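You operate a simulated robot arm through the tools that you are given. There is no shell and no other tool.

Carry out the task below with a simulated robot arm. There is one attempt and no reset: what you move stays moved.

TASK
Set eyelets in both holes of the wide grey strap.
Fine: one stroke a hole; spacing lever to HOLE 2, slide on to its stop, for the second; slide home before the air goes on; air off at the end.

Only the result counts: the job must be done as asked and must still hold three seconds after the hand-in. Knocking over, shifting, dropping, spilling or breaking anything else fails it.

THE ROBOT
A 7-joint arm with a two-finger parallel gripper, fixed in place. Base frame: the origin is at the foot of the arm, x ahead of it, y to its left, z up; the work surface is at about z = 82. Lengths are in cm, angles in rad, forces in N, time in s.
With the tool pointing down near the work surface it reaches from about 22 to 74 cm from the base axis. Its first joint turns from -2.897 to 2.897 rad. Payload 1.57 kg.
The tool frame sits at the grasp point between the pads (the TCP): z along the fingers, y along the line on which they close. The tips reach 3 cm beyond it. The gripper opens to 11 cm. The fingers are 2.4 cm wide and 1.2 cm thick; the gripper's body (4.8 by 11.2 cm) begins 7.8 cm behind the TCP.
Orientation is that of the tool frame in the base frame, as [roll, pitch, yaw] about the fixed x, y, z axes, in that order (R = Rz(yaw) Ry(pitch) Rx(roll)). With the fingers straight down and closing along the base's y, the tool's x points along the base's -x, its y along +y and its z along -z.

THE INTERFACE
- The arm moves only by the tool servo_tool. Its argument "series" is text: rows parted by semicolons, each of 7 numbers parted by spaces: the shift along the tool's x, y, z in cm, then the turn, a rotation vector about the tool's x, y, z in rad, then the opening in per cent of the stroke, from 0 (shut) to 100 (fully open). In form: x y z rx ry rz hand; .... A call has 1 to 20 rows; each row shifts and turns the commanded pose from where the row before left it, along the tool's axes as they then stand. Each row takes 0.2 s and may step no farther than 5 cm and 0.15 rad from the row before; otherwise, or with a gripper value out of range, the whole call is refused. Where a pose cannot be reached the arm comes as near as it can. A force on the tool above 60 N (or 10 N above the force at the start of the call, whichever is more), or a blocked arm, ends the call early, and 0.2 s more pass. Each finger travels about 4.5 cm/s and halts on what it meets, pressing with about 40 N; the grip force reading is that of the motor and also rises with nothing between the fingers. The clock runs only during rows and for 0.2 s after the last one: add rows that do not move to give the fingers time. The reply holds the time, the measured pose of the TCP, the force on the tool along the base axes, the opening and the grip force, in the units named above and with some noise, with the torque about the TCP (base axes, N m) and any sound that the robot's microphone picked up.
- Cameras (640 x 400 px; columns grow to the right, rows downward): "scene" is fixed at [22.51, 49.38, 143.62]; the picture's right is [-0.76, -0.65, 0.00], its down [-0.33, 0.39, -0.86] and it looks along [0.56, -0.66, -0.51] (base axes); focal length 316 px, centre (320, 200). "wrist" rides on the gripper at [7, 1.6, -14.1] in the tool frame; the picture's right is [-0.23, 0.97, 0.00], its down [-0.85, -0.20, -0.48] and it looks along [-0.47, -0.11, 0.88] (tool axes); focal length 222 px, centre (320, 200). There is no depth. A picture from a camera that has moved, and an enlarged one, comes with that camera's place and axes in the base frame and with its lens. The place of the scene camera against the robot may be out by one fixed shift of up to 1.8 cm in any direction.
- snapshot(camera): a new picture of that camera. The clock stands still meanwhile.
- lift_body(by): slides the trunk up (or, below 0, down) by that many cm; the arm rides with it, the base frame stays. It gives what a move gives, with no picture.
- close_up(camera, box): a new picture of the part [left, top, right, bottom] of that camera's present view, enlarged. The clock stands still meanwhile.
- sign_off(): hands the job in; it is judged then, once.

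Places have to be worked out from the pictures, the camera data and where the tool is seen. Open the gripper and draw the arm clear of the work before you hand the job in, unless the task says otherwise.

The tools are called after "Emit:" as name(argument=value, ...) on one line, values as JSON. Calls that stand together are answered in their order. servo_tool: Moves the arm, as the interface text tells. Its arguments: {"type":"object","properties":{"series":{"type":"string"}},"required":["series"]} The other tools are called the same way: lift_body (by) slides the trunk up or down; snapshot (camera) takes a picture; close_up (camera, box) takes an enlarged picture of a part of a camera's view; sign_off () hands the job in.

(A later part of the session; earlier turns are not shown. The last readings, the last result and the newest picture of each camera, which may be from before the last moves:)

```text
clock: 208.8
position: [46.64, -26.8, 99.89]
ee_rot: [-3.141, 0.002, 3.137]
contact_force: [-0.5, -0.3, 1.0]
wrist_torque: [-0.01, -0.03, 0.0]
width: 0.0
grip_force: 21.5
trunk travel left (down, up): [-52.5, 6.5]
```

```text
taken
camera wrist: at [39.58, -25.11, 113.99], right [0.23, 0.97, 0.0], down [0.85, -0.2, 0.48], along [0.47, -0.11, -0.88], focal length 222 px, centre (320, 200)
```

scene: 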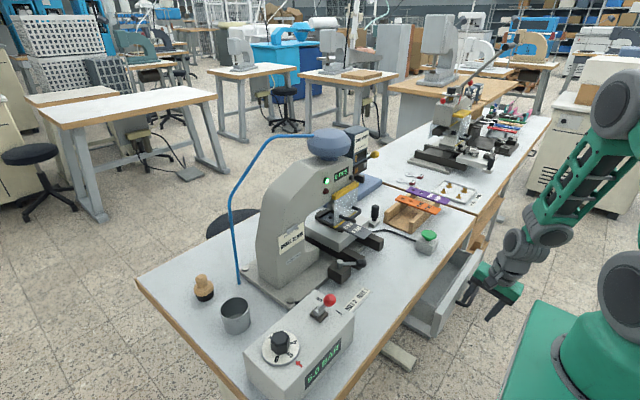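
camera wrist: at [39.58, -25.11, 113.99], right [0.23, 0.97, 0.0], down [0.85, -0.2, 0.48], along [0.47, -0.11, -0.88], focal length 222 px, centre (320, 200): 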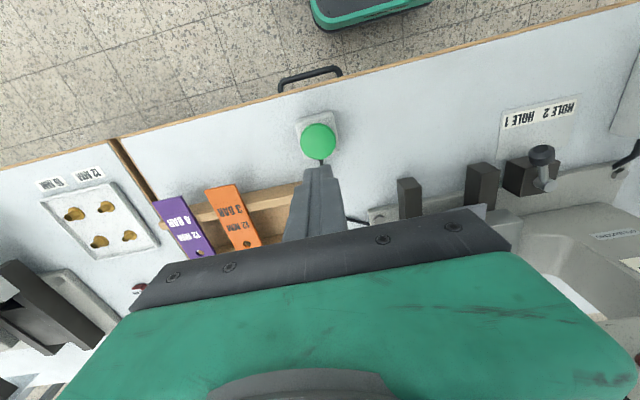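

Before spending a stroke, one more cheap test: the lever's lower stop might be a stiff detent, and I only pulled with 40 N. I go back and pull with up to about 55 N.

Emit:
servo_tool(series="0 0 -4.4 0 0 0 0;0 0 -4.4 0 0 0 0;0 1.3 -4.2 0 0 0 0;0 0 0 0 -0.15 0 0;0 0 0 0 -0.15 0 0;0 0 0 0 -0.15 0 0;-3.69 0 1.5 0 0 0 0;-3.69 0 1.5 0 0 0 0;-3.69 0 1.5 0 0 0 0;-3.69 0 1.5 0 0 0 0;0.37 0 2.2 0 0 0 0;1.19 0 1.31 0 0 0 0;1.01 0 1.4 0 0 0 0;0.47 0 1.437 0 0 0 0;0.2 0 0.5 0 0 0 0;0 0 0 0 0 0 0")

Emit:
servo_tool(series="0.08 0 0.2 0 0 0 0;0.08 0 0.2 0 0 0 0;0.08 0 0.2 0 0 0 0;0 0 0 0 0 0 0")

Emit:
close_up(camera="scene", box=[320, 120, 416, 180])

```text
clock: 212.2
position: [62.44, -25.65, 106.39]
ee_rot: [-3.14, 0.454, -3.14]
contact_force: [-1.0, 1.5, 5.8]
wrist_torque: [0.06, -0.08, 0.03]
width: 0.0
grip_force: 21.4
trunk travel left (down, up): [-52.5, 6.5]
```

```text
clock: 213.2
position: [62.42, -25.74, 106.27]
ee_rot: [-3.133, 0.461, 3.142]
contact_force: [-0.9, 2.7, 36.1]
wrist_torque: [0.13, -0.38, 0.08]
width: 0.01
grip_force: 21.3
trunk travel left (down, up): [-52.5, 6.5]
```

```text
6.67 times, centred on (368, 150) of scene
camera zoom: at [22.51, 49.38, 143.62], right [-0.76, -0.65, 0.0], down [-0.33, 0.39, -0.86], along [0.56, -0.66, -0.51], focal length 2109 px, centre (0, 533)
```

zoom: 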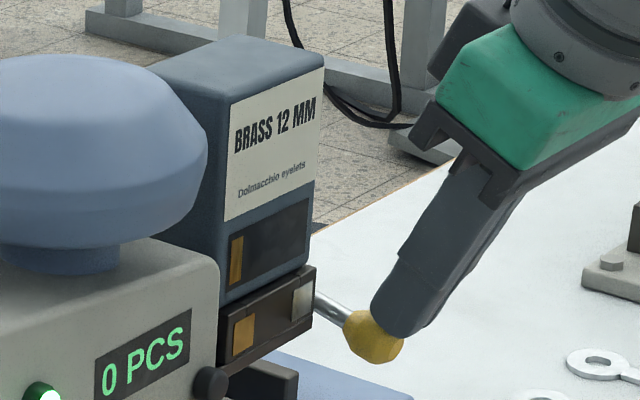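

Important: the magazine now sits about 1–2 mm shifted from before my sideways push, so it is a separate, removable box in a socket. A nickel one may stand somewhere in reach. I let the lever up and survey the benches to the right of the robot.

Emit:
servo_tool(series="-1.07 0 -3.37 0 0 0 0;-1.07 0 -3.37 0 0 0 0;3.6 0 -1.74 0 0 0 0;3.6 0 -1.74 0 0 0 0;4 0 -2 0 0.15 0 0;4 -2 0 0 0.15 0 0;2 -4 0 0 0.15 0 0;0 -4.5 0 0 0 0 0;0 -4.5 0 0 0 0 0;0 -4.5 0 0 0 0 0;0 0 0 0 0 0 0")

Emit:
snapshot(camera="wrist")

Emit:
snapshot(camera="scene")

```text
clock: 215.6
position: [42.97, -45.02, 111.17]
ee_rot: [-3.14, 0.001, 3.138]
contact_force: [-0.3, -0.2, 0.2]
wrist_torque: [0.01, 0.03, 0.01]
width: 0.01
grip_force: 21.3
trunk travel left (down, up): [-52.5, 6.5]
```

```text
taken
camera wrist: at [35.91, -43.22, 125.31], right [0.23, 0.97, 0.0], down [0.85, -0.2, 0.48], along [0.47, -0.11, -0.88], focal length 222 px, centre (320, 200)
```

wrist: 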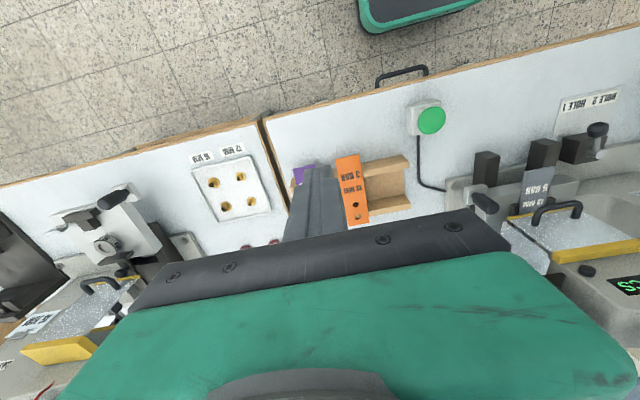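

```text
taken
```

scene: 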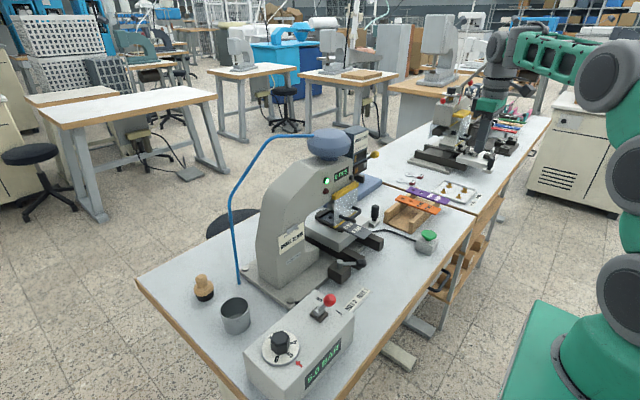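

I compare the magazine's place closely again, and look over the bench beyond with the camera tilted.

Emit:
close_up(camera="scene", box=[320, 120, 416, 180])

Emit:
close_up(camera="scene", box=[336, 140, 400, 180])

Emit:
servo_tool(series="0 -3 0 0 -0.14 0 0;0 -3 0 0 -0.14 0 0;0 0 0 0 -0.14 0 0;0 0 0 0 -0.14 0 0;0 0 0 0 0 0 0")

Emit:
snapshot(camera="wrist")

```text
6.67 times, centred on (368, 150) of scene
camera zoom: at [22.51, 49.38, 143.62], right [-0.76, -0.65, 0.0], down [-0.33, 0.39, -0.86], along [0.56, -0.66, -0.51], focal length 2109 px, centre (0, 533)
```

zoom: 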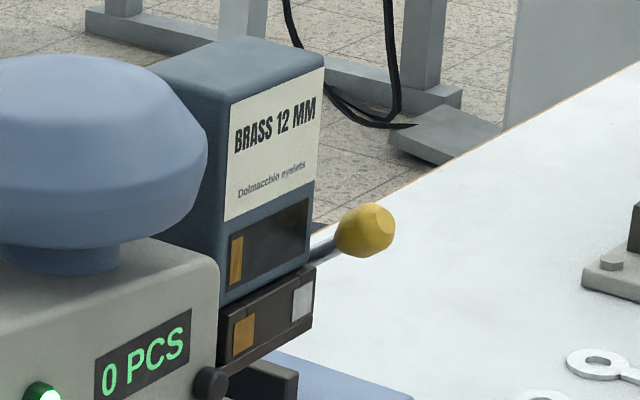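

```text
10.00 times, centred on (368, 160) of scene
camera zoom: at [22.51, 49.38, 143.62], right [-0.76, -0.65, 0.0], down [-0.33, 0.39, -0.86], along [0.56, -0.66, -0.51], focal length 3164 px, centre (-160, 600)
```

zoom: 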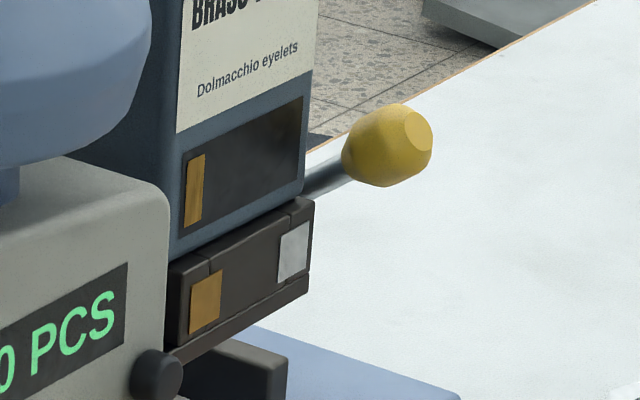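

```text
clock: 216.8
position: [41.34, -50.87, 110.08]
ee_rot: [-3.14, 0.564, 3.139]
contact_force: [0.4, -0.5, 0.6]
wrist_torque: [-0.01, -0.02, 0.0]
width: 0.0
grip_force: 20.9
out of reach, approached as far as the arm can: row 2
trunk travel left (down, up): [-52.5, 6.5]
```

```text
taken
camera wrist: at [27.9, -49.16, 118.31], right [0.2, 0.97, 0.12], down [0.47, -0.2, 0.86], along [0.86, -0.11, -0.49], focal length 222 px, centre (320, 200)
```

wrist: 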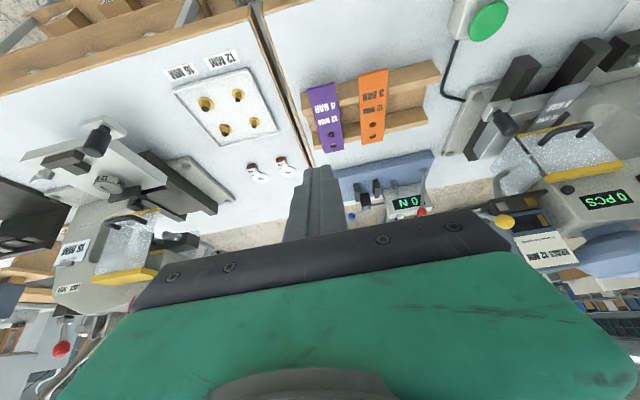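

The magazine did shift about 2 mm in its seat. I zoom into the left part of this view to look for a second magazine.

Emit:
close_up(camera="wrist", box=[0, 160, 200, 285])

Emit:
close_up(camera="wrist", box=[330, 140, 640, 280])

Emit:
close_up(camera="scene", box=[400, 80, 560, 180])

```text
3.20 times, centred on (100, 222) of wrist
camera zoom: at [27.9, -49.16, 118.31], right [0.2, 0.97, 0.12], down [0.47, -0.2, 0.86], along [0.86, -0.11, -0.49], focal length 711 px, centre (1024, 128)
```

zoom: 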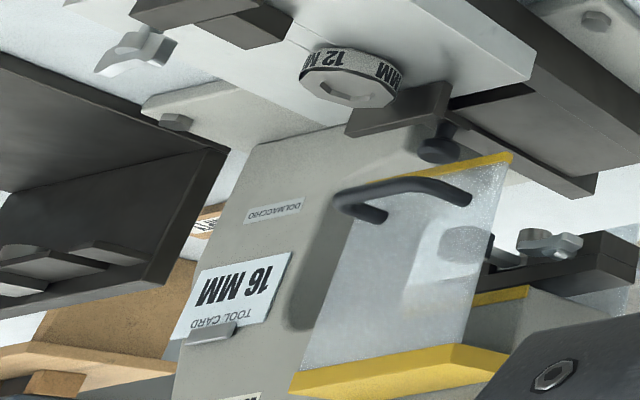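

```text
2.06 times, centred on (485, 210) of wrist
camera zoom: at [27.9, -49.16, 118.31], right [0.2, 0.97, 0.12], down [0.47, -0.2, 0.86], along [0.86, -0.11, -0.49], focal length 459 px, centre (-21, 179)
```

zoom: 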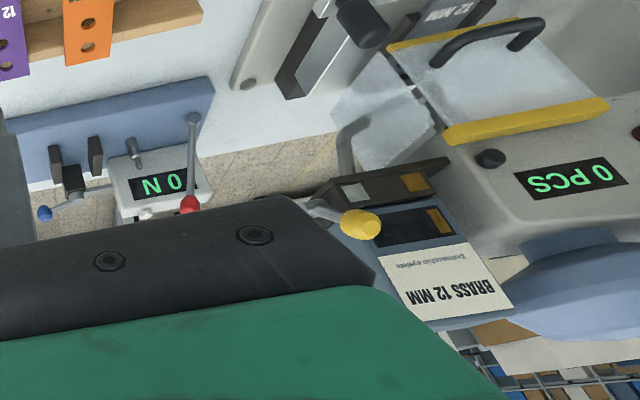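

```text
4.00 times, centred on (480, 130) of scene
camera zoom: at [22.51, 49.38, 143.62], right [-0.76, -0.65, 0.0], down [-0.33, 0.39, -0.86], along [0.56, -0.66, -0.51], focal length 1266 px, centre (-320, 480)
```

zoom: 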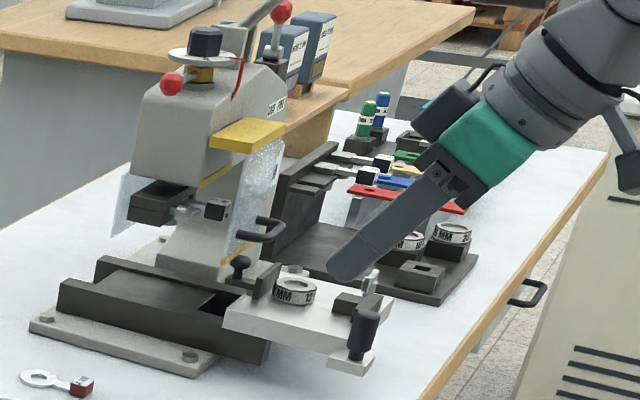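

There they are: two blue-grey boxes with labels stand on a wooden shelf behind the other press. I zoom in on them.

Emit:
close_up(camera="scene", box=[455, 75, 503, 115])

Emit:
close_up(camera="scene", box=[464, 80, 488, 100])

Emit:
close_up(camera="wrist", box=[0, 200, 140, 300])

```text
10.00 times, centred on (479, 95) of scene
camera zoom: at [22.51, 49.38, 143.62], right [-0.76, -0.65, 0.0], down [-0.33, 0.39, -0.86], along [0.56, -0.66, -0.51], focal length 3164 px, centre (-1270, 1250)
```

zoom: 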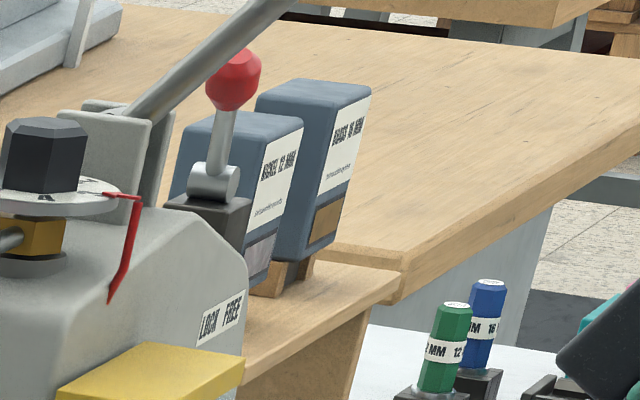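

```text
16.00 times, centred on (476, 90) of scene
camera zoom: at [22.51, 49.38, 143.62], right [-0.76, -0.65, 0.0], down [-0.33, 0.39, -0.86], along [0.56, -0.66, -0.51], focal length 5062 px, centre (-2176, 1960)
```

zoom: 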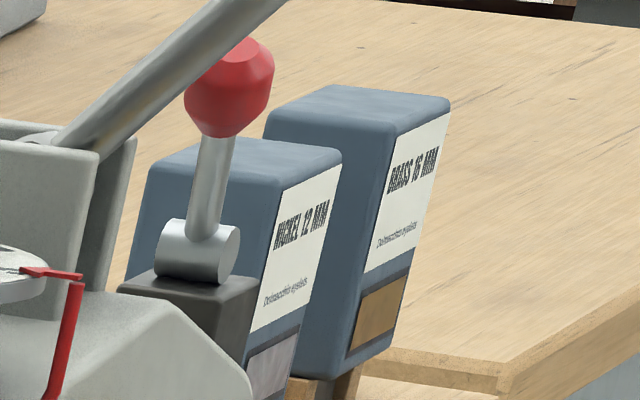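

```text
4.00 times, centred on (70, 250) of wrist
camera zoom: at [27.9, -49.16, 118.31], right [0.2, 0.97, 0.12], down [0.47, -0.2, 0.86], along [0.86, -0.11, -0.49], focal length 888 px, centre (1320, 0)
```

zoom: 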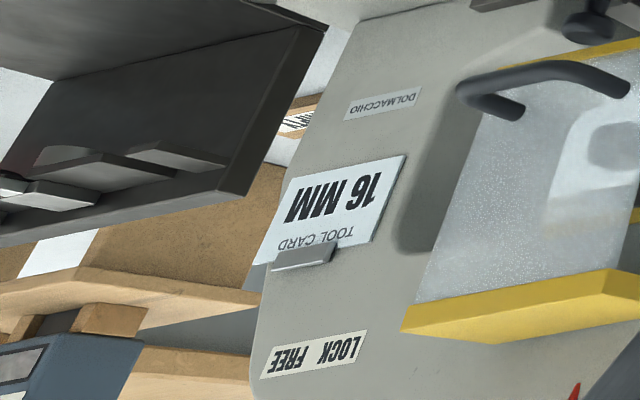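

A NICKEL 12 MM and a BRASS 16 MM magazine exist, on a wooden stand beyond the other press. I must find out if they are in reach, so I turn the wrist camera that way to triangulate.

Emit:
servo_tool(series="0 0 0 0.08 0 0.12 0;0 0 0 0.08 0 0.12 0;0 0 0 0.08 0 0.12 0;0 0 0 0.08 0 0.12 0;0 0 0 0.08 0 0.12 0;0 0 0 0.08 0 0.12 0;0 0 0 0 0 0 0")

Emit:
snapshot(camera="wrist")

```text
clock: 218.4
position: [41.28, -50.88, 110.15]
ee_rot: [-3.117, 0.571, 2.285]
contact_force: [-1.2, 0.1, -0.5]
wrist_torque: [0.06, 0.0, -0.02]
width: 0.0
grip_force: 20.9
trunk travel left (down, up): [-52.5, 6.5]
```

```text
taken
camera wrist: at [33.91, -39.32, 118.2], right [0.87, 0.48, 0.1], down [0.16, -0.47, 0.87], along [0.47, -0.74, -0.48], focal length 222 px, centre (320, 200)
```

wrist: 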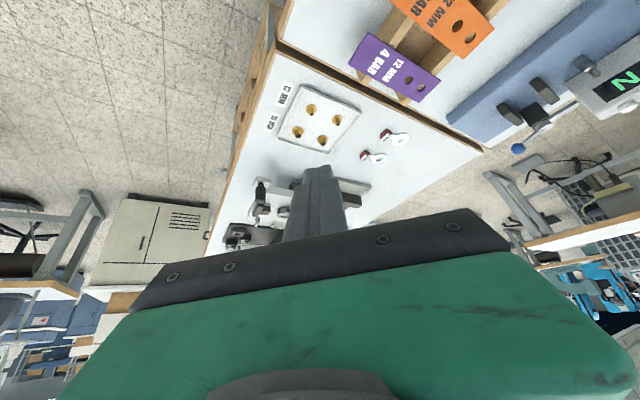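

The hand hides that spot. I pitch the camera further up and open the fingers.

Emit:
servo_tool(series="0 0 0 0 -0.12 0 100;0 0 0 0 -0.12 0 100;0 0 0 0 -0.12 0 100;0 0 0 0 -0.12 0 100;0 0 0 0 -0.1 0 100;0 0 0 0 0 0 100;0 0 0 0 0 0 100")

Emit:
snapshot(camera="wrist")

```text
clock: 220.0
position: [41.24, -51.0, 110.18]
ee_rot: [-3.091, 1.152, 2.319]
contact_force: [0.0, 0.4, 0.4]
wrist_torque: [0.0, 0.0, 0.01]
width: 11.02
grip_force: 0.1
trunk travel left (down, up): [-52.5, 6.5]
```

```text
taken
camera wrist: at [32.35, -37.74, 109.42], right [0.81, 0.56, 0.19], down [-0.19, -0.05, 0.98], along [0.56, -0.83, 0.07], focal length 222 px, centre (320, 200)
```

wrist: 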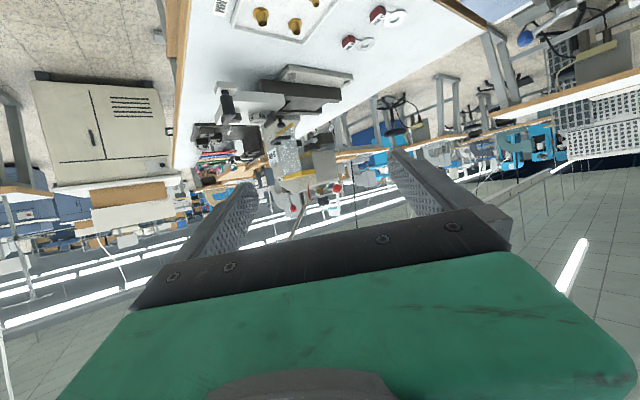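

Now I can see that direction; zooming on the area around the other press.

Emit:
close_up(camera="wrist", box=[180, 110, 380, 235])

Emit:
close_up(camera="wrist", box=[190, 140, 270, 190])

```text
3.20 times, centred on (280, 172) of wrist
camera zoom: at [32.35, -37.74, 109.42], right [0.81, 0.56, 0.19], down [-0.19, -0.05, 0.98], along [0.56, -0.83, 0.07], focal length 711 px, centre (448, 288)
```

zoom: 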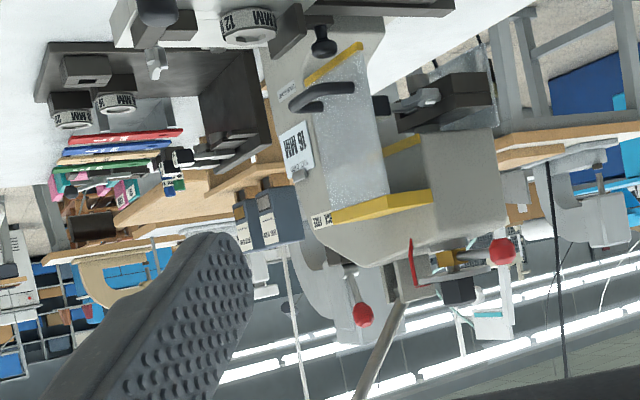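

```text
8.00 times, centred on (230, 165) of wrist
camera zoom: at [32.35, -37.74, 109.42], right [0.81, 0.56, 0.19], down [-0.19, -0.05, 0.98], along [0.56, -0.83, 0.07], focal length 1777 px, centre (1040, 480)
```

zoom: 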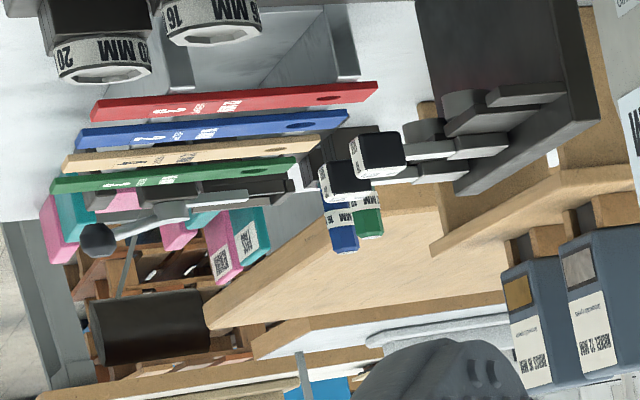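

Both cameras put those magazines more than a metre and a half away, far beyond reach: they belong to another bench. So the press must be run with what it has. I bring the tool back upright and go to the stroke button.

Emit:
servo_tool(series="0 0 0 0 0.12 0 0;0 0 0 0 0.12 0 0;0 0 0 0 0.12 0 0;0 0 0 0 0.12 0 0;0 0 0 0 0.1 0 0;0 0 0 -0.08 0 -0.12 0;0 0 0 -0.08 0 -0.12 0;0 0 0 -0.08 0 -0.12 0;0 0 0 -0.08 0 -0.12 0;0 0 0 -0.08 0 -0.12 0;0 0 0 -0.08 0 -0.12 0;0 0 0 0 0.14 0 0;0 0 0 0 0.14 0 0;0 0 0 0 0.14 0 0;0 0 0 0 0.14 0 0;0 0 0 0 0 0 0")

```text
clock: 223.4
position: [40.82, -50.48, 109.67]
ee_rot: [-3.141, 0.0, 3.138]
contact_force: [0.4, -0.8, 0.4]
wrist_torque: [-0.03, -0.01, 0.02]
width: 0.0
grip_force: 21.5
out of reach, approached as far as the arm can: row 14
trunk travel left (down, up): [-52.5, 6.5]
```

Moving above the green button.

Emit:
servo_tool(series="-1.1 4.7 0 0 0 0 0;-1.1 4.7 0 0 0 0 0;-1.1 4.7 0 0 0 0 0;-1.1 4.7 0 0 0 0 0;-1.1 4.6 0 0 0 0 0;0 0 4.5 0 0 0 0;0 0 4.5 0 0 0 0;0 0 4.5 0 0 0 0;0 0 0 0 0 0 0")

Emit:
close_up(camera="wrist", box=[250, 110, 410, 210])

Emit:
close_up(camera="scene", box=[380, 190, 460, 250])

```text
clock: 225.4
position: [49.52, -27.21, 100.39]
ee_rot: [3.105, 0.015, 3.135]
contact_force: [0.0, 0.5, -0.5]
wrist_torque: [-0.03, 0.02, 0.01]
width: 0.0
grip_force: 21.3
out of reach, approached as far as the arm can: row 7, 8
trunk travel left (down, up): [-52.5, 6.5]
```

```text
4.00 times, centred on (330, 160) of wrist
camera zoom: at [42.25, -25.9, 114.37], right [0.23, 0.97, 0.04], down [0.85, -0.22, 0.48], along [0.48, -0.08, -0.87], focal length 888 px, centre (280, 360)
```

zoom: 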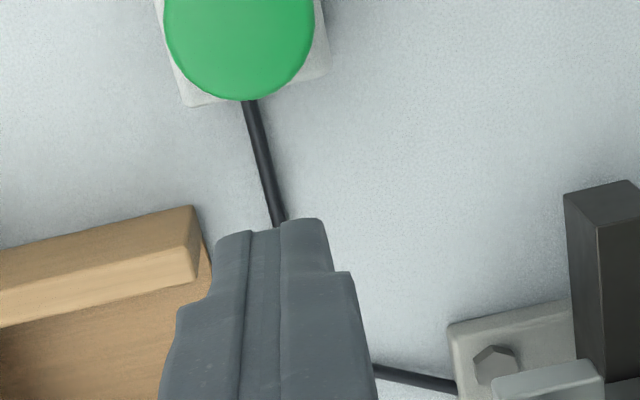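

```text
6.67 times, centred on (420, 220) of scene
camera zoom: at [22.51, 49.38, 143.62], right [-0.76, -0.65, 0.0], down [-0.33, 0.39, -0.86], along [0.56, -0.66, -0.51], focal length 2109 px, centre (-347, 67)
```

zoom: 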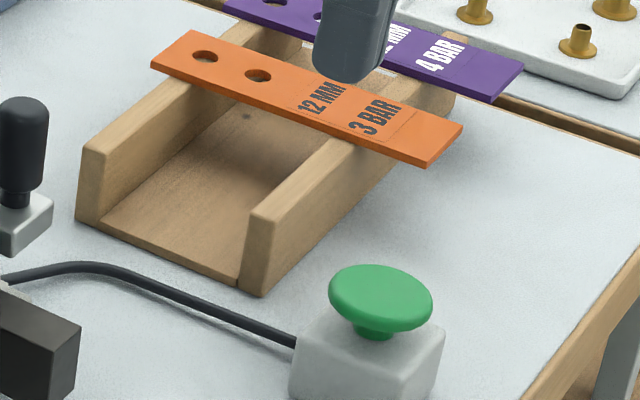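

The arm's joints seem to have drifted near a limit. I return to a comfortable pose like the starting one to reset the posture.

Emit:
servo_tool(series="1 1 -4 0 0 0 0;2 2 -4 0 0 0 0;2 2 -4 0 0 0 0;1.4 1.2 -4 0 0 0 0;0 0 -4 0 0 0 0;0 0 0 0 0 0 0")

Emit:
snapshot(camera="scene")

```text
clock: 226.8
position: [43.05, -20.94, 120.18]
ee_rot: [3.141, 0.0, 3.137]
contact_force: [-1.0, 0.8, 0.3]
wrist_torque: [0.04, 0.03, 0.0]
width: 0.03
grip_force: 21.2
trunk travel left (down, up): [-52.5, 6.5]
```

```text
taken
```

scene: 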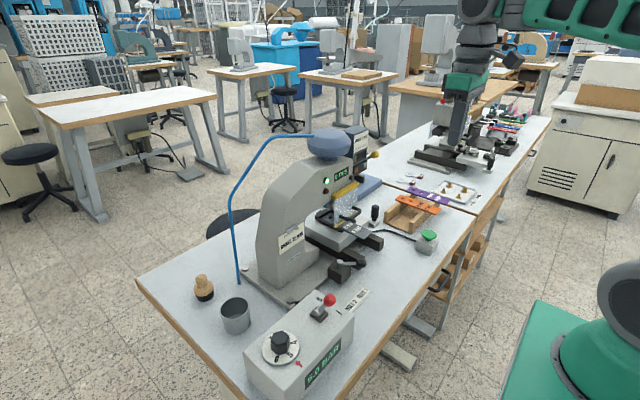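

Posture is normal again. Now to the green button: above it, then down.

Emit:
servo_tool(series="-1.6 -3 -0 0 0 0 0;-1.6 -3 3 0 0 0 0;0 0 4.8 0 0 0 0;0 0 4.8 0 0 0 0;0 0 4.8 0 0 0 0;0 0 4.8 0 0 0 0;0 0 4.5 0 0 0 0;0 0 0 0 0 0 0")

Emit:
close_up(camera="wrist", box=[250, 110, 410, 210])

Emit:
close_up(camera="scene", box=[380, 190, 460, 260])

```text
clock: 228.6
position: [46.36, -27.26, 93.72]
ee_rot: [-3.141, 0.003, 3.139]
contact_force: [-0.4, -0.1, 0.2]
wrist_torque: [-0.03, -0.02, 0.01]
width: 0.0
grip_force: 21.0
out of reach, approached as far as the arm can: row 5, 6
trunk travel left (down, up): [-52.5, 6.5]
```

```text
4.00 times, centred on (330, 160) of wrist
camera zoom: at [39.36, -25.34, 107.76], right [0.23, 0.97, 0.0], down [0.85, -0.2, 0.48], along [0.47, -0.11, -0.88], focal length 888 px, centre (280, 360)
```

zoom: 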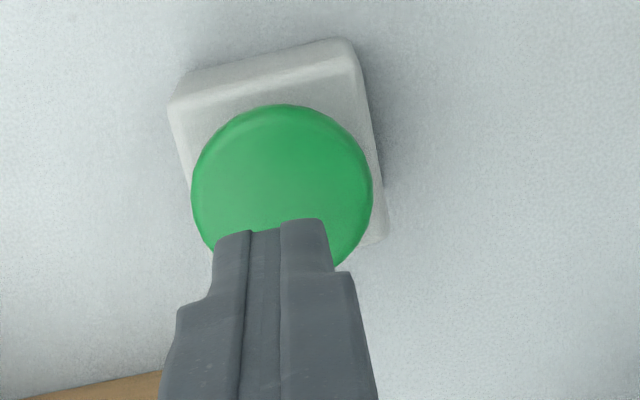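

```text
5.71 times, centred on (420, 225) of scene
camera zoom: at [22.51, 49.38, 143.62], right [-0.76, -0.65, 0.0], down [-0.33, 0.39, -0.86], along [0.56, -0.66, -0.51], focal length 1808 px, centre (-251, 57)
```

zoom: 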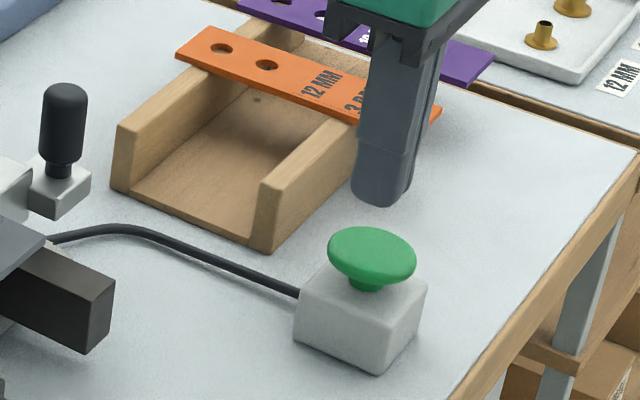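

The tips are over the mushroom button. With 5.0 bar, slide home and green lamp, I press it once, gently, and stop at the first response.

Emit:
servo_tool(series="0.1 0.2 2 0 0 0 0;0 0 1.5 0 0 0 0;0 0 0.4 0 0 0 0;0 0 0 0 0 0 0")

Emit:
close_up(camera="scene", box=[300, 140, 460, 260])

```text
clock: 229.6
position: [46.26, -26.75, 89.88]
ee_rot: [-3.14, 0.001, 3.139]
contact_force: [-0.2, -1.7, 3.2]
wrist_torque: [-0.06, -0.02, 0.01]
width: 0.0
grip_force: 21.1
trunk travel left (down, up): [-52.5, 6.5]
heard: click
```

```text
3.33 times, centred on (380, 200) of scene
camera zoom: at [22.51, 49.38, 143.62], right [-0.76, -0.65, 0.0], down [-0.33, 0.39, -0.86], along [0.56, -0.66, -0.51], focal length 1055 px, centre (120, 200)
```

zoom: 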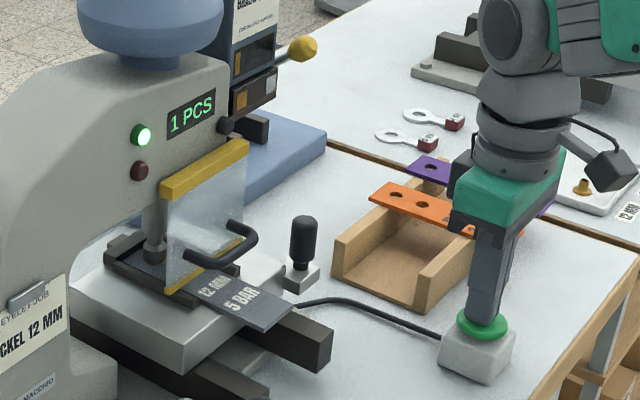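

Click: the counter shows 1 PCS and the punch is down. I lift off the button and wait for it to rise, then look at the eyelet.

Emit:
servo_tool(series="0 0 -2 0 0 0 0;0 0 -4 0 0 0 0;0 0 -4 0 0 0 0;0 0 0 0 0 0 0;0 0 0 0 0 0 0;0 0 0 0 0 0 0;0 0 0 0 0 0 0")

Emit:
close_up(camera="scene", box=[312, 186, 376, 246])

Emit:
close_up(camera="scene", box=[320, 120, 416, 180])

```text
clock: 231.2
position: [46.11, -26.82, 100.01]
ee_rot: [-3.141, 0.001, 3.14]
contact_force: [-0.2, -0.9, -0.7]
wrist_torque: [0.02, 0.01, -0.02]
width: 0.0
grip_force: 21.4
trunk travel left (down, up): [-52.5, 6.5]
```

```text
6.67 times, centred on (344, 216) of scene
camera zoom: at [22.51, 49.38, 143.62], right [-0.76, -0.65, 0.0], down [-0.33, 0.39, -0.86], along [0.56, -0.66, -0.51], focal length 2109 px, centre (160, 93)
```

zoom: 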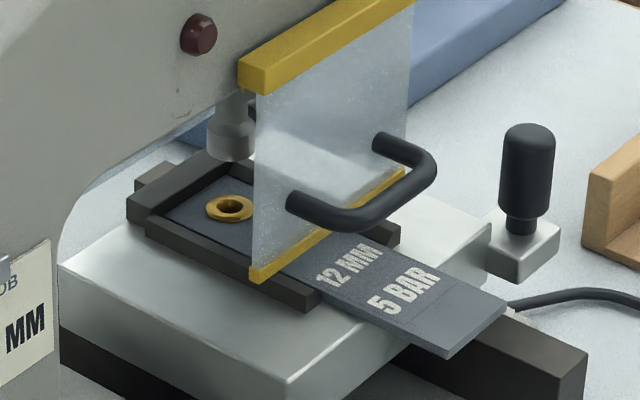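

```text
6.67 times, centred on (368, 150) of scene
camera zoom: at [22.51, 49.38, 143.62], right [-0.76, -0.65, 0.0], down [-0.33, 0.39, -0.86], along [0.56, -0.66, -0.51], focal length 2109 px, centre (0, 533)
```

zoom: 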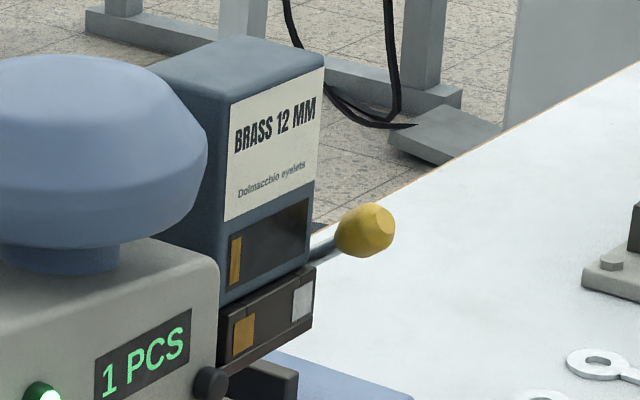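

The first eyelet is set, but in brass, as the magazine has it. Now the second: I go to the spacing lever and look at it.

Emit:
servo_tool(series="0 0 -4 0 0 0 0;0 0 -4 0 0 0 0;0 4.8 0 0 0 0 0;0 4.8 0 0 0 0 0;0 4.8 0 0 0 0 0;0 4.8 0 0 0 0 0;1.5 0 0 0 0 0 0;0 0 0 0 0 0 0")

Emit:
snapshot(camera="wrist")

Emit:
close_up(camera="wrist", box=[320, 110, 480, 220])

Emit:
close_up(camera="scene", box=[300, 235, 396, 305])

```text
clock: 233.0
position: [44.77, -7.72, 107.94]
ee_rot: [-3.139, 0.003, 3.138]
contact_force: [0.2, -0.5, -0.5]
wrist_torque: [0.02, 0.01, 0.02]
width: 0.0
grip_force: 21.0
trunk travel left (down, up): [-52.5, 6.5]
```

```text
taken
camera wrist: at [37.69, -5.9, 122.03], right [0.23, 0.97, 0.0], down [0.85, -0.2, 0.48], along [0.47, -0.11, -0.88], focal length 222 px, centre (320, 200)
```

wrist: 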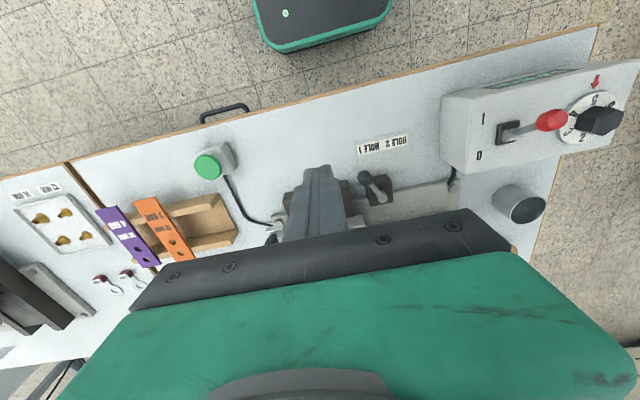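

```text
3.64 times, centred on (400, 165) of wrist
camera zoom: at [37.69, -5.9, 122.03], right [0.23, 0.97, 0.0], down [0.85, -0.2, 0.48], along [0.47, -0.11, -0.88], focal length 808 px, centre (29, 327)
```

zoom: 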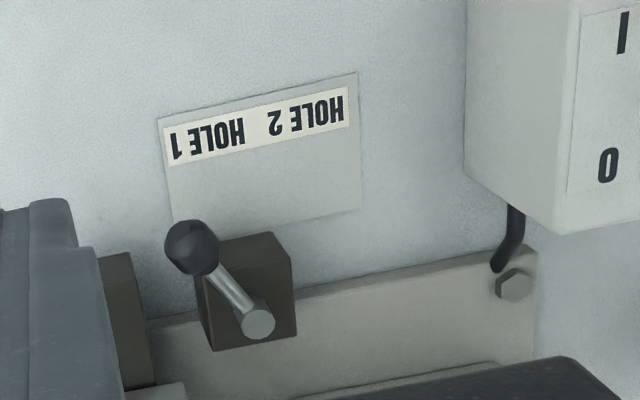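

```text
5.71 times, centred on (348, 270) of scene
camera zoom: at [22.51, 49.38, 143.62], right [-0.76, -0.65, 0.0], down [-0.33, 0.39, -0.86], along [0.56, -0.66, -0.51], focal length 1808 px, centre (160, -200)
```

zoom: 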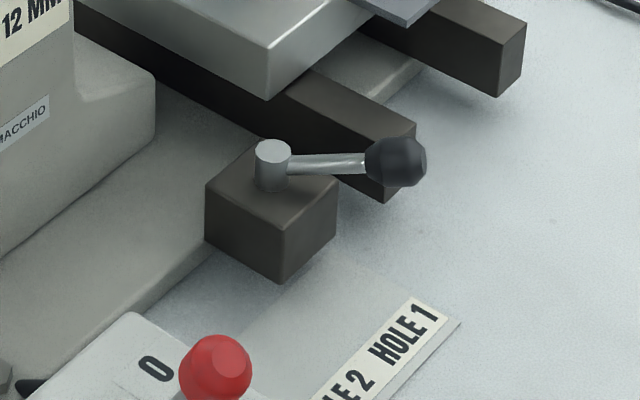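

Lever knob at about (52.9, -2.2, 89.3), pivot (57.6, 0.4), pointing to HOLE 1. I come down on the knob's far (-y) side.

Emit:
servo_tool(series="-4 1.2 0 0 0 0 0;-3.7 1.2 0 0 0 0 0;0 0 4.5 0 0 0 0;0 0 4.5 0 0 0 0;0 0 4.5 0 0 0 0;0 0 3 0 0 0 0;0 0 0 0 0 0 0")

Emit:
close_up(camera="scene", box=[300, 225, 396, 295])

Emit:
close_up(camera="wrist", box=[260, 90, 420, 200])

```text
clock: 234.6
position: [52.38, -5.1, 91.57]
ee_rot: [-3.139, 0.003, 3.139]
contact_force: [0.6, 0.3, 1.2]
wrist_torque: [-0.03, 0.01, 0.02]
width: 0.01
grip_force: 21.6
trunk travel left (down, up): [-52.5, 6.5]
```

```text
5.71 times, centred on (348, 260) of scene
camera zoom: at [22.51, 49.38, 143.62], right [-0.76, -0.65, 0.0], down [-0.33, 0.39, -0.86], along [0.56, -0.66, -0.51], focal length 1808 px, centre (160, -143)
```

zoom: 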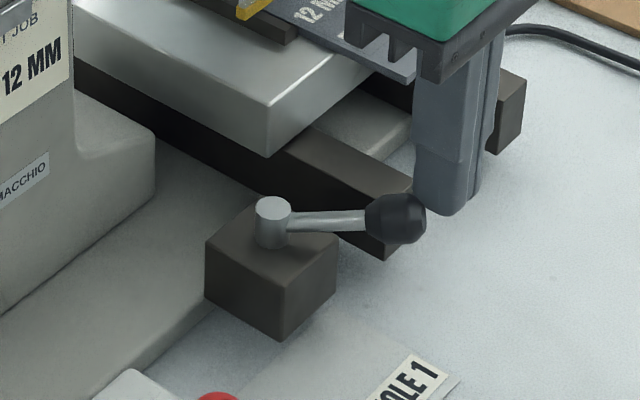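

```text
3.64 times, centred on (340, 145) of wrist
camera zoom: at [45.44, -3.47, 105.55], right [0.23, 0.97, 0.0], down [0.85, -0.2, 0.48], along [0.47, -0.11, -0.88], focal length 808 px, centre (247, 400)
```

zoom: 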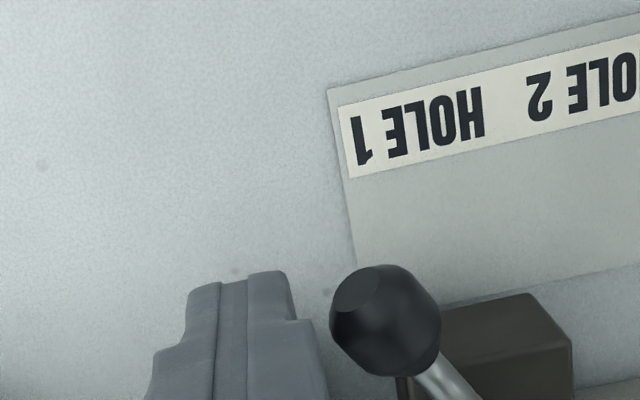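

The tips stand just beside the knob. I push it across toward HOLE 2 (+y).

Emit:
servo_tool(series="0 0.6 0 0 0 0 0;0 0.6 0 0 0 0 0;0 0.6 0 0 0 0 0;0 0.6 0 0 0 0 0;0 0.6 0 0 0 0 0;0 0.6 0 0 0 0 0;0 0.6 0 0 0 0 0;0 0.6 0 0 0 0 0;0 0 0 0 0 0 0")

Emit:
close_up(camera="scene", box=[300, 225, 396, 295])

Emit:
close_up(camera="wrist", box=[260, 90, 420, 200])

```text
clock: 236.6
position: [52.23, -0.56, 91.35]
ee_rot: [-3.141, 0.003, 3.137]
contact_force: [-0.2, 0.1, -0.8]
wrist_torque: [-0.02, 0.05, 0.0]
width: 0.02
grip_force: 20.9
trunk travel left (down, up): [-52.5, 6.5]
```

```text
5.71 times, centred on (348, 260) of scene
camera zoom: at [22.51, 49.38, 143.62], right [-0.76, -0.65, 0.0], down [-0.33, 0.39, -0.86], along [0.56, -0.66, -0.51], focal length 1808 px, centre (160, -143)
```

zoom: 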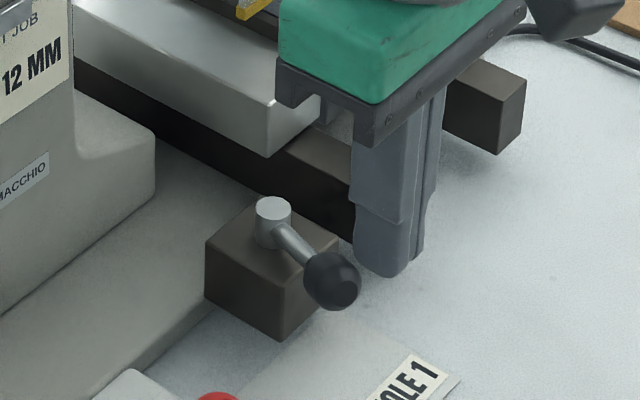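

```text
3.64 times, centred on (340, 145) of wrist
camera zoom: at [45.29, 1.31, 105.46], right [0.23, 0.97, 0.0], down [0.85, -0.2, 0.48], along [0.47, -0.11, -0.88], focal length 808 px, centre (247, 400)
```

zoom: 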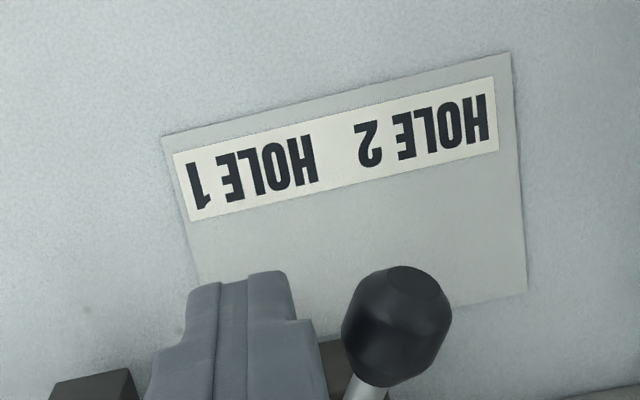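

The knob snapped over to the HOLE 2 side (about y 2.8). I nudge on a little to make sure it is at its stop.

Emit:
servo_tool(series="0 0.5 0 0 0 0 0;0 0.4 0 0 0 0 0;0 0.3 0 0 0 0 0;0 0 0 0 0 0 0")

Emit:
close_up(camera="scene", box=[300, 225, 396, 295])

```text
clock: 237.6
position: [52.36, 0.55, 91.46]
ee_rot: [-3.139, 0.0, 3.137]
contact_force: [0.0, -14.9, -2.0]
wrist_torque: [-0.34, 0.01, -0.09]
width: 0.0
grip_force: 21.3
trunk travel left (down, up): [-52.5, 6.5]
```

```text
5.71 times, centred on (348, 260) of scene
camera zoom: at [22.51, 49.38, 143.62], right [-0.76, -0.65, 0.0], down [-0.33, 0.39, -0.86], along [0.56, -0.66, -0.51], focal length 1808 px, centre (160, -143)
```

zoom: 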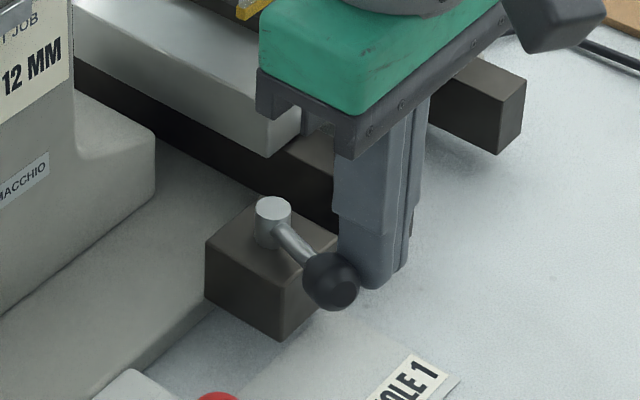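

Spacing lever is hard on its HOLE 2 stop. I rise and go to look at the slide's handle knob, which I'll use to push the slide on (the strap's end would bring my hand too near the guard handle).

Emit:
servo_tool(series="0 -1 0 0 0 0 0;0 0 -4.5 0 0 0 0;0 0 -4.5 0 0 0 0;3 0 -4.5 0 0 0 0;3 -3.5 0 0 0 0 0;0 -4.8 0 0 0 0 0;0 -4.8 0 0 0 0 0;0 -4.8 0 0 0 0 0;0 -2.2 0 0 -0.15 0 0;0 0 0 0 -0.15 0 0;0 0 0 0 0 0 0")

Emit:
snapshot(camera="wrist")

Emit:
close_up(camera="wrist", box=[270, 90, 430, 200])

```text
refused: row 4 steps farther than a row can; nothing moved
```

```text
taken
camera wrist: at [45.4, 2.39, 105.5], right [0.23, 0.97, 0.0], down [0.85, -0.2, 0.48], along [0.47, -0.11, -0.88], focal length 222 px, centre (320, 200)
```

wrist: 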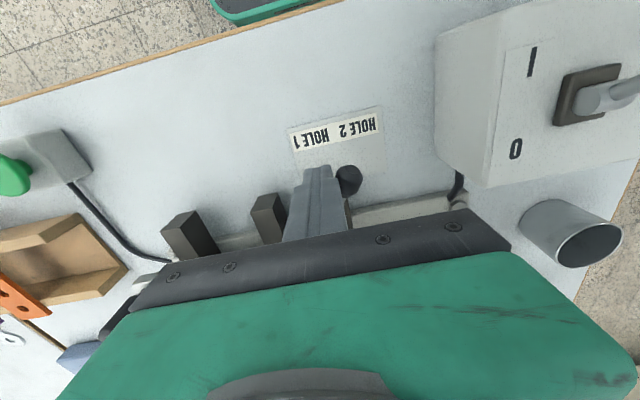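

```text
3.64 times, centred on (350, 145) of wrist
camera zoom: at [45.4, 2.39, 105.5], right [0.23, 0.97, 0.0], down [0.85, -0.2, 0.48], along [0.47, -0.11, -0.88], focal length 808 px, centre (211, 400)
```

zoom: 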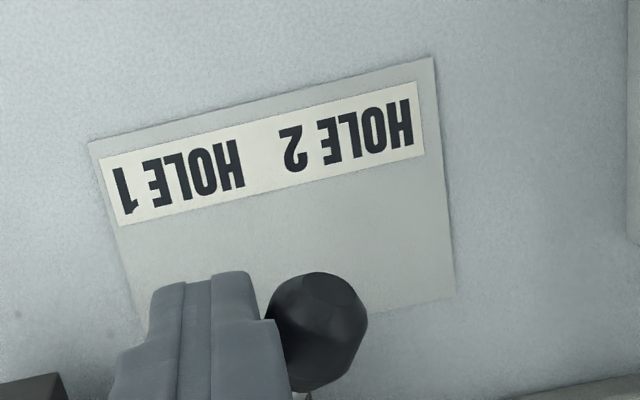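

Row 4 was too long; resend with smaller rows.

Emit:
servo_tool(series="0 -1 0 0 0 0 0;0 0 -4.5 0 0 0 0;0 0 -4.5 0 0 0 0;2 0 -4.3 0 0 0 0;3 -3.5 0 0 0 0 0;0 -4.8 0 0 0 0 0;0 -4.8 0 0 0 0 0;0 -4.8 0 0 0 0 0;0 -2.2 0 0 -0.15 0 0;0 0 0 0 -0.15 0 0;0 0 0 0 0 0 0")

Emit:
snapshot(camera="wrist")

Emit:
close_up(camera="wrist", box=[270, 90, 430, 200])

Emit:
close_up(camera="scene", box=[310, 180, 406, 250])

```text
clock: 240.0
position: [47.14, -20.45, 104.79]
ee_rot: [3.14, 0.303, 3.14]
contact_force: [1.1, -1.0, -0.6]
wrist_torque: [0.01, -0.01, 0.0]
width: 0.0
grip_force: 21.7
trunk travel left (down, up): [-52.5, 6.5]
```

```text
taken
camera wrist: at [36.34, -18.64, 116.12], right [0.22, 0.97, 0.07], down [0.67, -0.2, 0.71], along [0.71, -0.11, -0.7], focal length 222 px, centre (320, 200)
```

wrist: 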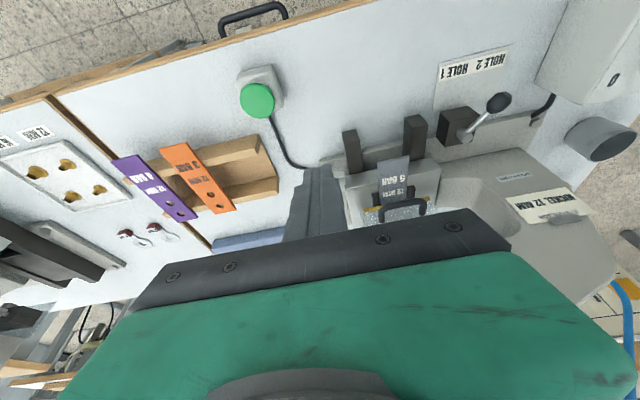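

```text
3.64 times, centred on (350, 145) of wrist
camera zoom: at [36.34, -18.64, 116.12], right [0.22, 0.97, 0.07], down [0.67, -0.2, 0.71], along [0.71, -0.11, -0.7], focal length 808 px, centre (211, 400)
```

zoom: 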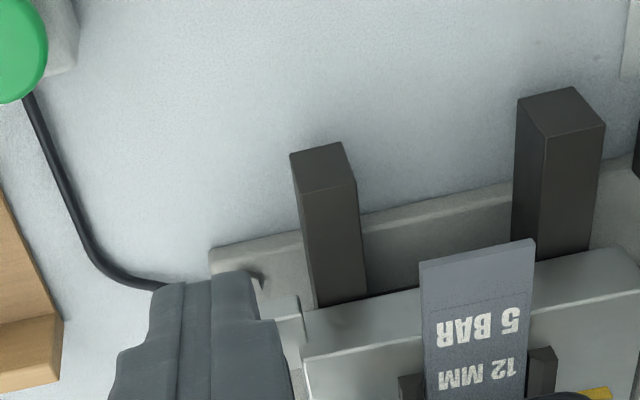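

```text
5.71 times, centred on (358, 215) of scene
camera zoom: at [22.51, 49.38, 143.62], right [-0.76, -0.65, 0.0], down [-0.33, 0.39, -0.86], along [0.56, -0.66, -0.51], focal length 1808 px, centre (103, 114)
```

zoom: 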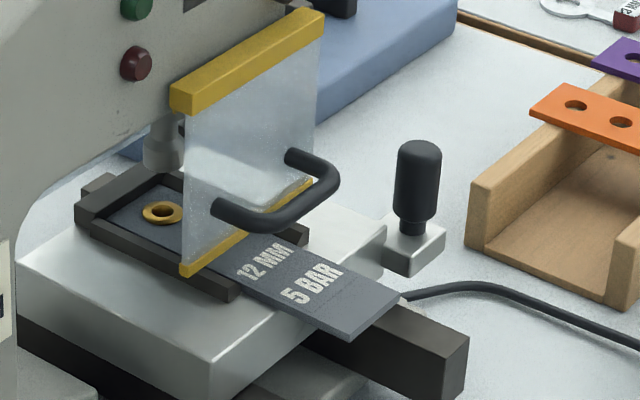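

The green lamp went out, as the slide is not yet at the new stop. I shift sideways a little to see the knob past the fingers.

Emit:
servo_tool(series="0 -4.5 0 0 0 0 0;0 0 0 0 0 0 0")

Emit:
close_up(camera="wrist", box=[300, 100, 460, 210])

```text
clock: 240.6
position: [47.11, -25.0, 104.93]
ee_rot: [-3.14, 0.303, 3.139]
contact_force: [-0.6, -0.6, 0.2]
wrist_torque: [0.03, 0.0, 0.04]
width: 0.02
grip_force: 21.1
trunk travel left (down, up): [-52.5, 6.5]
```

```text
3.64 times, centred on (380, 155) of wrist
camera zoom: at [36.25, -23.17, 116.27], right [0.22, 0.97, 0.07], down [0.67, -0.2, 0.71], along [0.71, -0.11, -0.7], focal length 808 px, centre (102, 364)
```

zoom: 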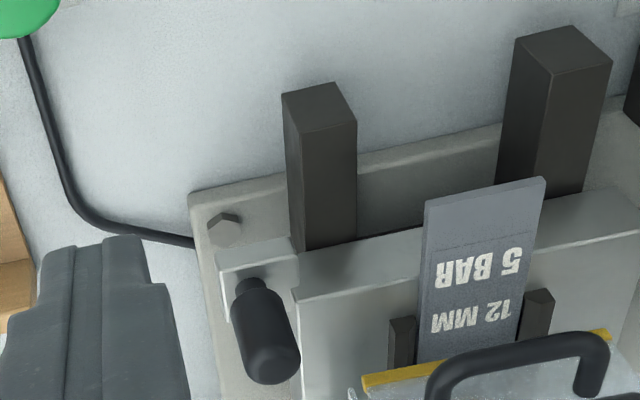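

Knob is at about (58.6, -20.2), top z≈96. I bring the closed tips in front of it.

Emit:
servo_tool(series="0 4.8 0 0 0 0 0;-0.94 0 3.39 0 0 0 0;-0.94 0 3.39 0 0 0 0;-0.94 0 3.39 0 0 0 0;0 0 0 0 0 0 0")

Emit:
close_up(camera="scene", box=[310, 170, 422, 250])

```text
clock: 241.8
position: [53.12, -19.97, 95.81]
ee_rot: [-3.138, 0.301, 3.14]
contact_force: [0.7, 0.0, 0.1]
wrist_torque: [0.0, 0.0, 0.01]
width: 0.0
grip_force: 21.4
trunk travel left (down, up): [-52.5, 6.5]
```

```text
5.00 times, centred on (366, 210) of scene
camera zoom: at [22.51, 49.38, 143.62], right [-0.76, -0.65, 0.0], down [-0.33, 0.39, -0.86], along [0.56, -0.66, -0.51], focal length 1582 px, centre (90, 150)
```

zoom: 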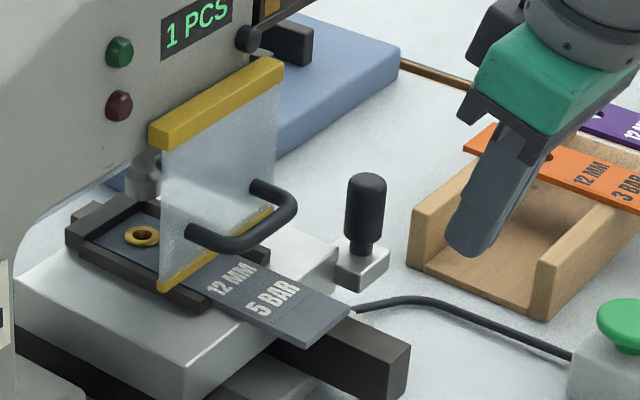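

I advance slowly until the tips meet the knob.

Emit:
servo_tool(series="-0.76 -0.1 0.24 0 0 0 0;-0.76 -0.1 0.24 0 0 0 0;-0.76 0 0.24 0 0 0 0;-0.48 0 0.15 0 0 0 0;0 0 0 0 0 0 0")

Emit:
close_up(camera="scene", box=[310, 170, 422, 250])

```text
clock: 243.0
position: [55.95, -20.19, 95.9]
ee_rot: [-3.14, 0.301, 3.139]
contact_force: [-0.3, 0.5, -0.5]
wrist_torque: [-0.01, 0.01, -0.03]
width: 0.0
grip_force: 21.1
trunk travel left (down, up): [-52.5, 6.5]
```

```text
5.00 times, centred on (366, 210) of scene
camera zoom: at [22.51, 49.38, 143.62], right [-0.76, -0.65, 0.0], down [-0.33, 0.39, -0.86], along [0.56, -0.66, -0.51], focal length 1582 px, centre (90, 150)
```

zoom: 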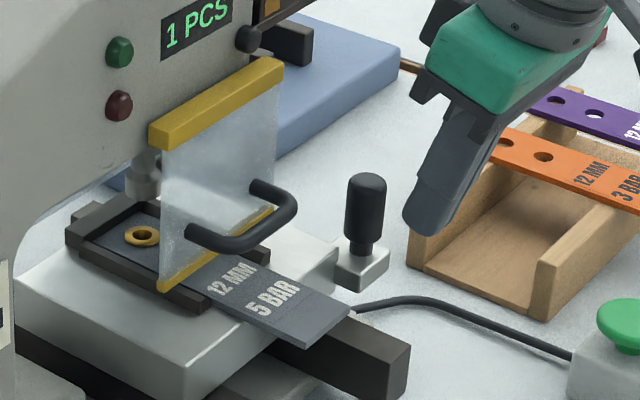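

About 1 cm still to go; continuing.

Emit:
servo_tool(series="-0.48 0 0.15 0 0 0 0;-0.48 0 0.15 0 0 0 0;-0.38 0 0.12 0 0 0 0;-0.38 0 0.12 0 0 0 0;0 0 0 0 0 0 0")

Emit:
close_up(camera="scene", box=[310, 170, 422, 250])

```text
clock: 244.2
position: [57.45, -20.17, 95.88]
ee_rot: [3.141, 0.3, 3.138]
contact_force: [-7.0, 1.4, 0.4]
wrist_torque: [0.15, 0.18, 0.07]
width: 0.0
grip_force: 21.2
trunk travel left (down, up): [-52.5, 6.5]
```

```text
5.00 times, centred on (366, 210) of scene
camera zoom: at [22.51, 49.38, 143.62], right [-0.76, -0.65, 0.0], down [-0.33, 0.39, -0.86], along [0.56, -0.66, -0.51], focal length 1582 px, centre (90, 150)
```

zoom: 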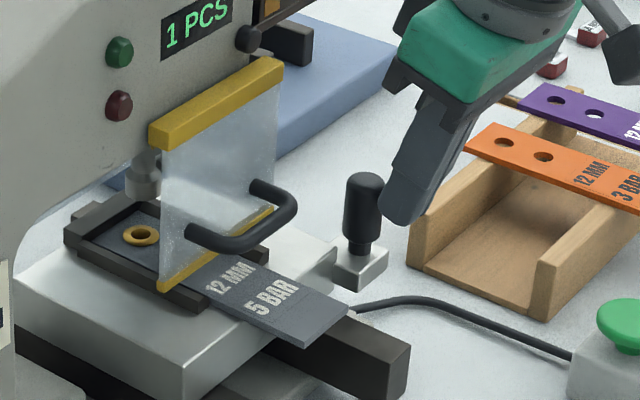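

In contact; the slide is just starting out of its detent. I push on slowly to the HOLE 2 stop.

Emit:
servo_tool(series="-0.33 0 0.1 0 0 0 0;-0.33 0 0.1 0 0 0 0;-0.33 0 0.1 0 0 0 0;-0.33 0 0.1 0 0 0 0;-0.33 0 0.1 0 0 0 0;-0.33 0 0.1 0 0 0 0;-0.33 0 0.1 0 0 0 0;0 0 0 0 0 0 0")

Emit:
close_up(camera="scene", box=[310, 170, 422, 250])

```text
clock: 246.0
position: [60.14, -20.32, 95.77]
ee_rot: [-3.14, 0.301, 3.14]
contact_force: [0.5, -0.1, 0.0]
wrist_torque: [-0.01, 0.02, 0.01]
width: 0.0
grip_force: 21.3
trunk travel left (down, up): [-52.5, 6.5]
```

```text
5.00 times, centred on (366, 210) of scene
camera zoom: at [22.51, 49.38, 143.62], right [-0.76, -0.65, 0.0], down [-0.33, 0.39, -0.86], along [0.56, -0.66, -0.51], focal length 1582 px, centre (90, 150)
```

zoom: 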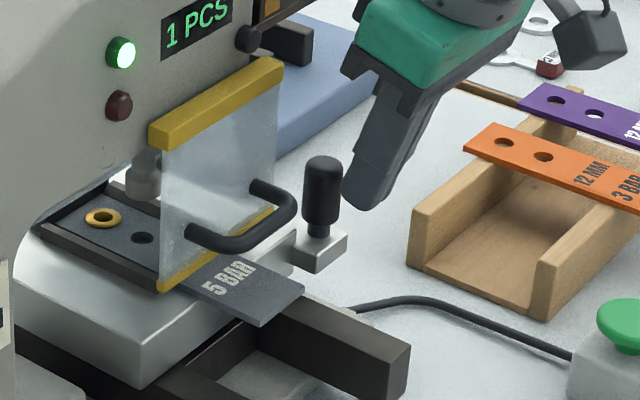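

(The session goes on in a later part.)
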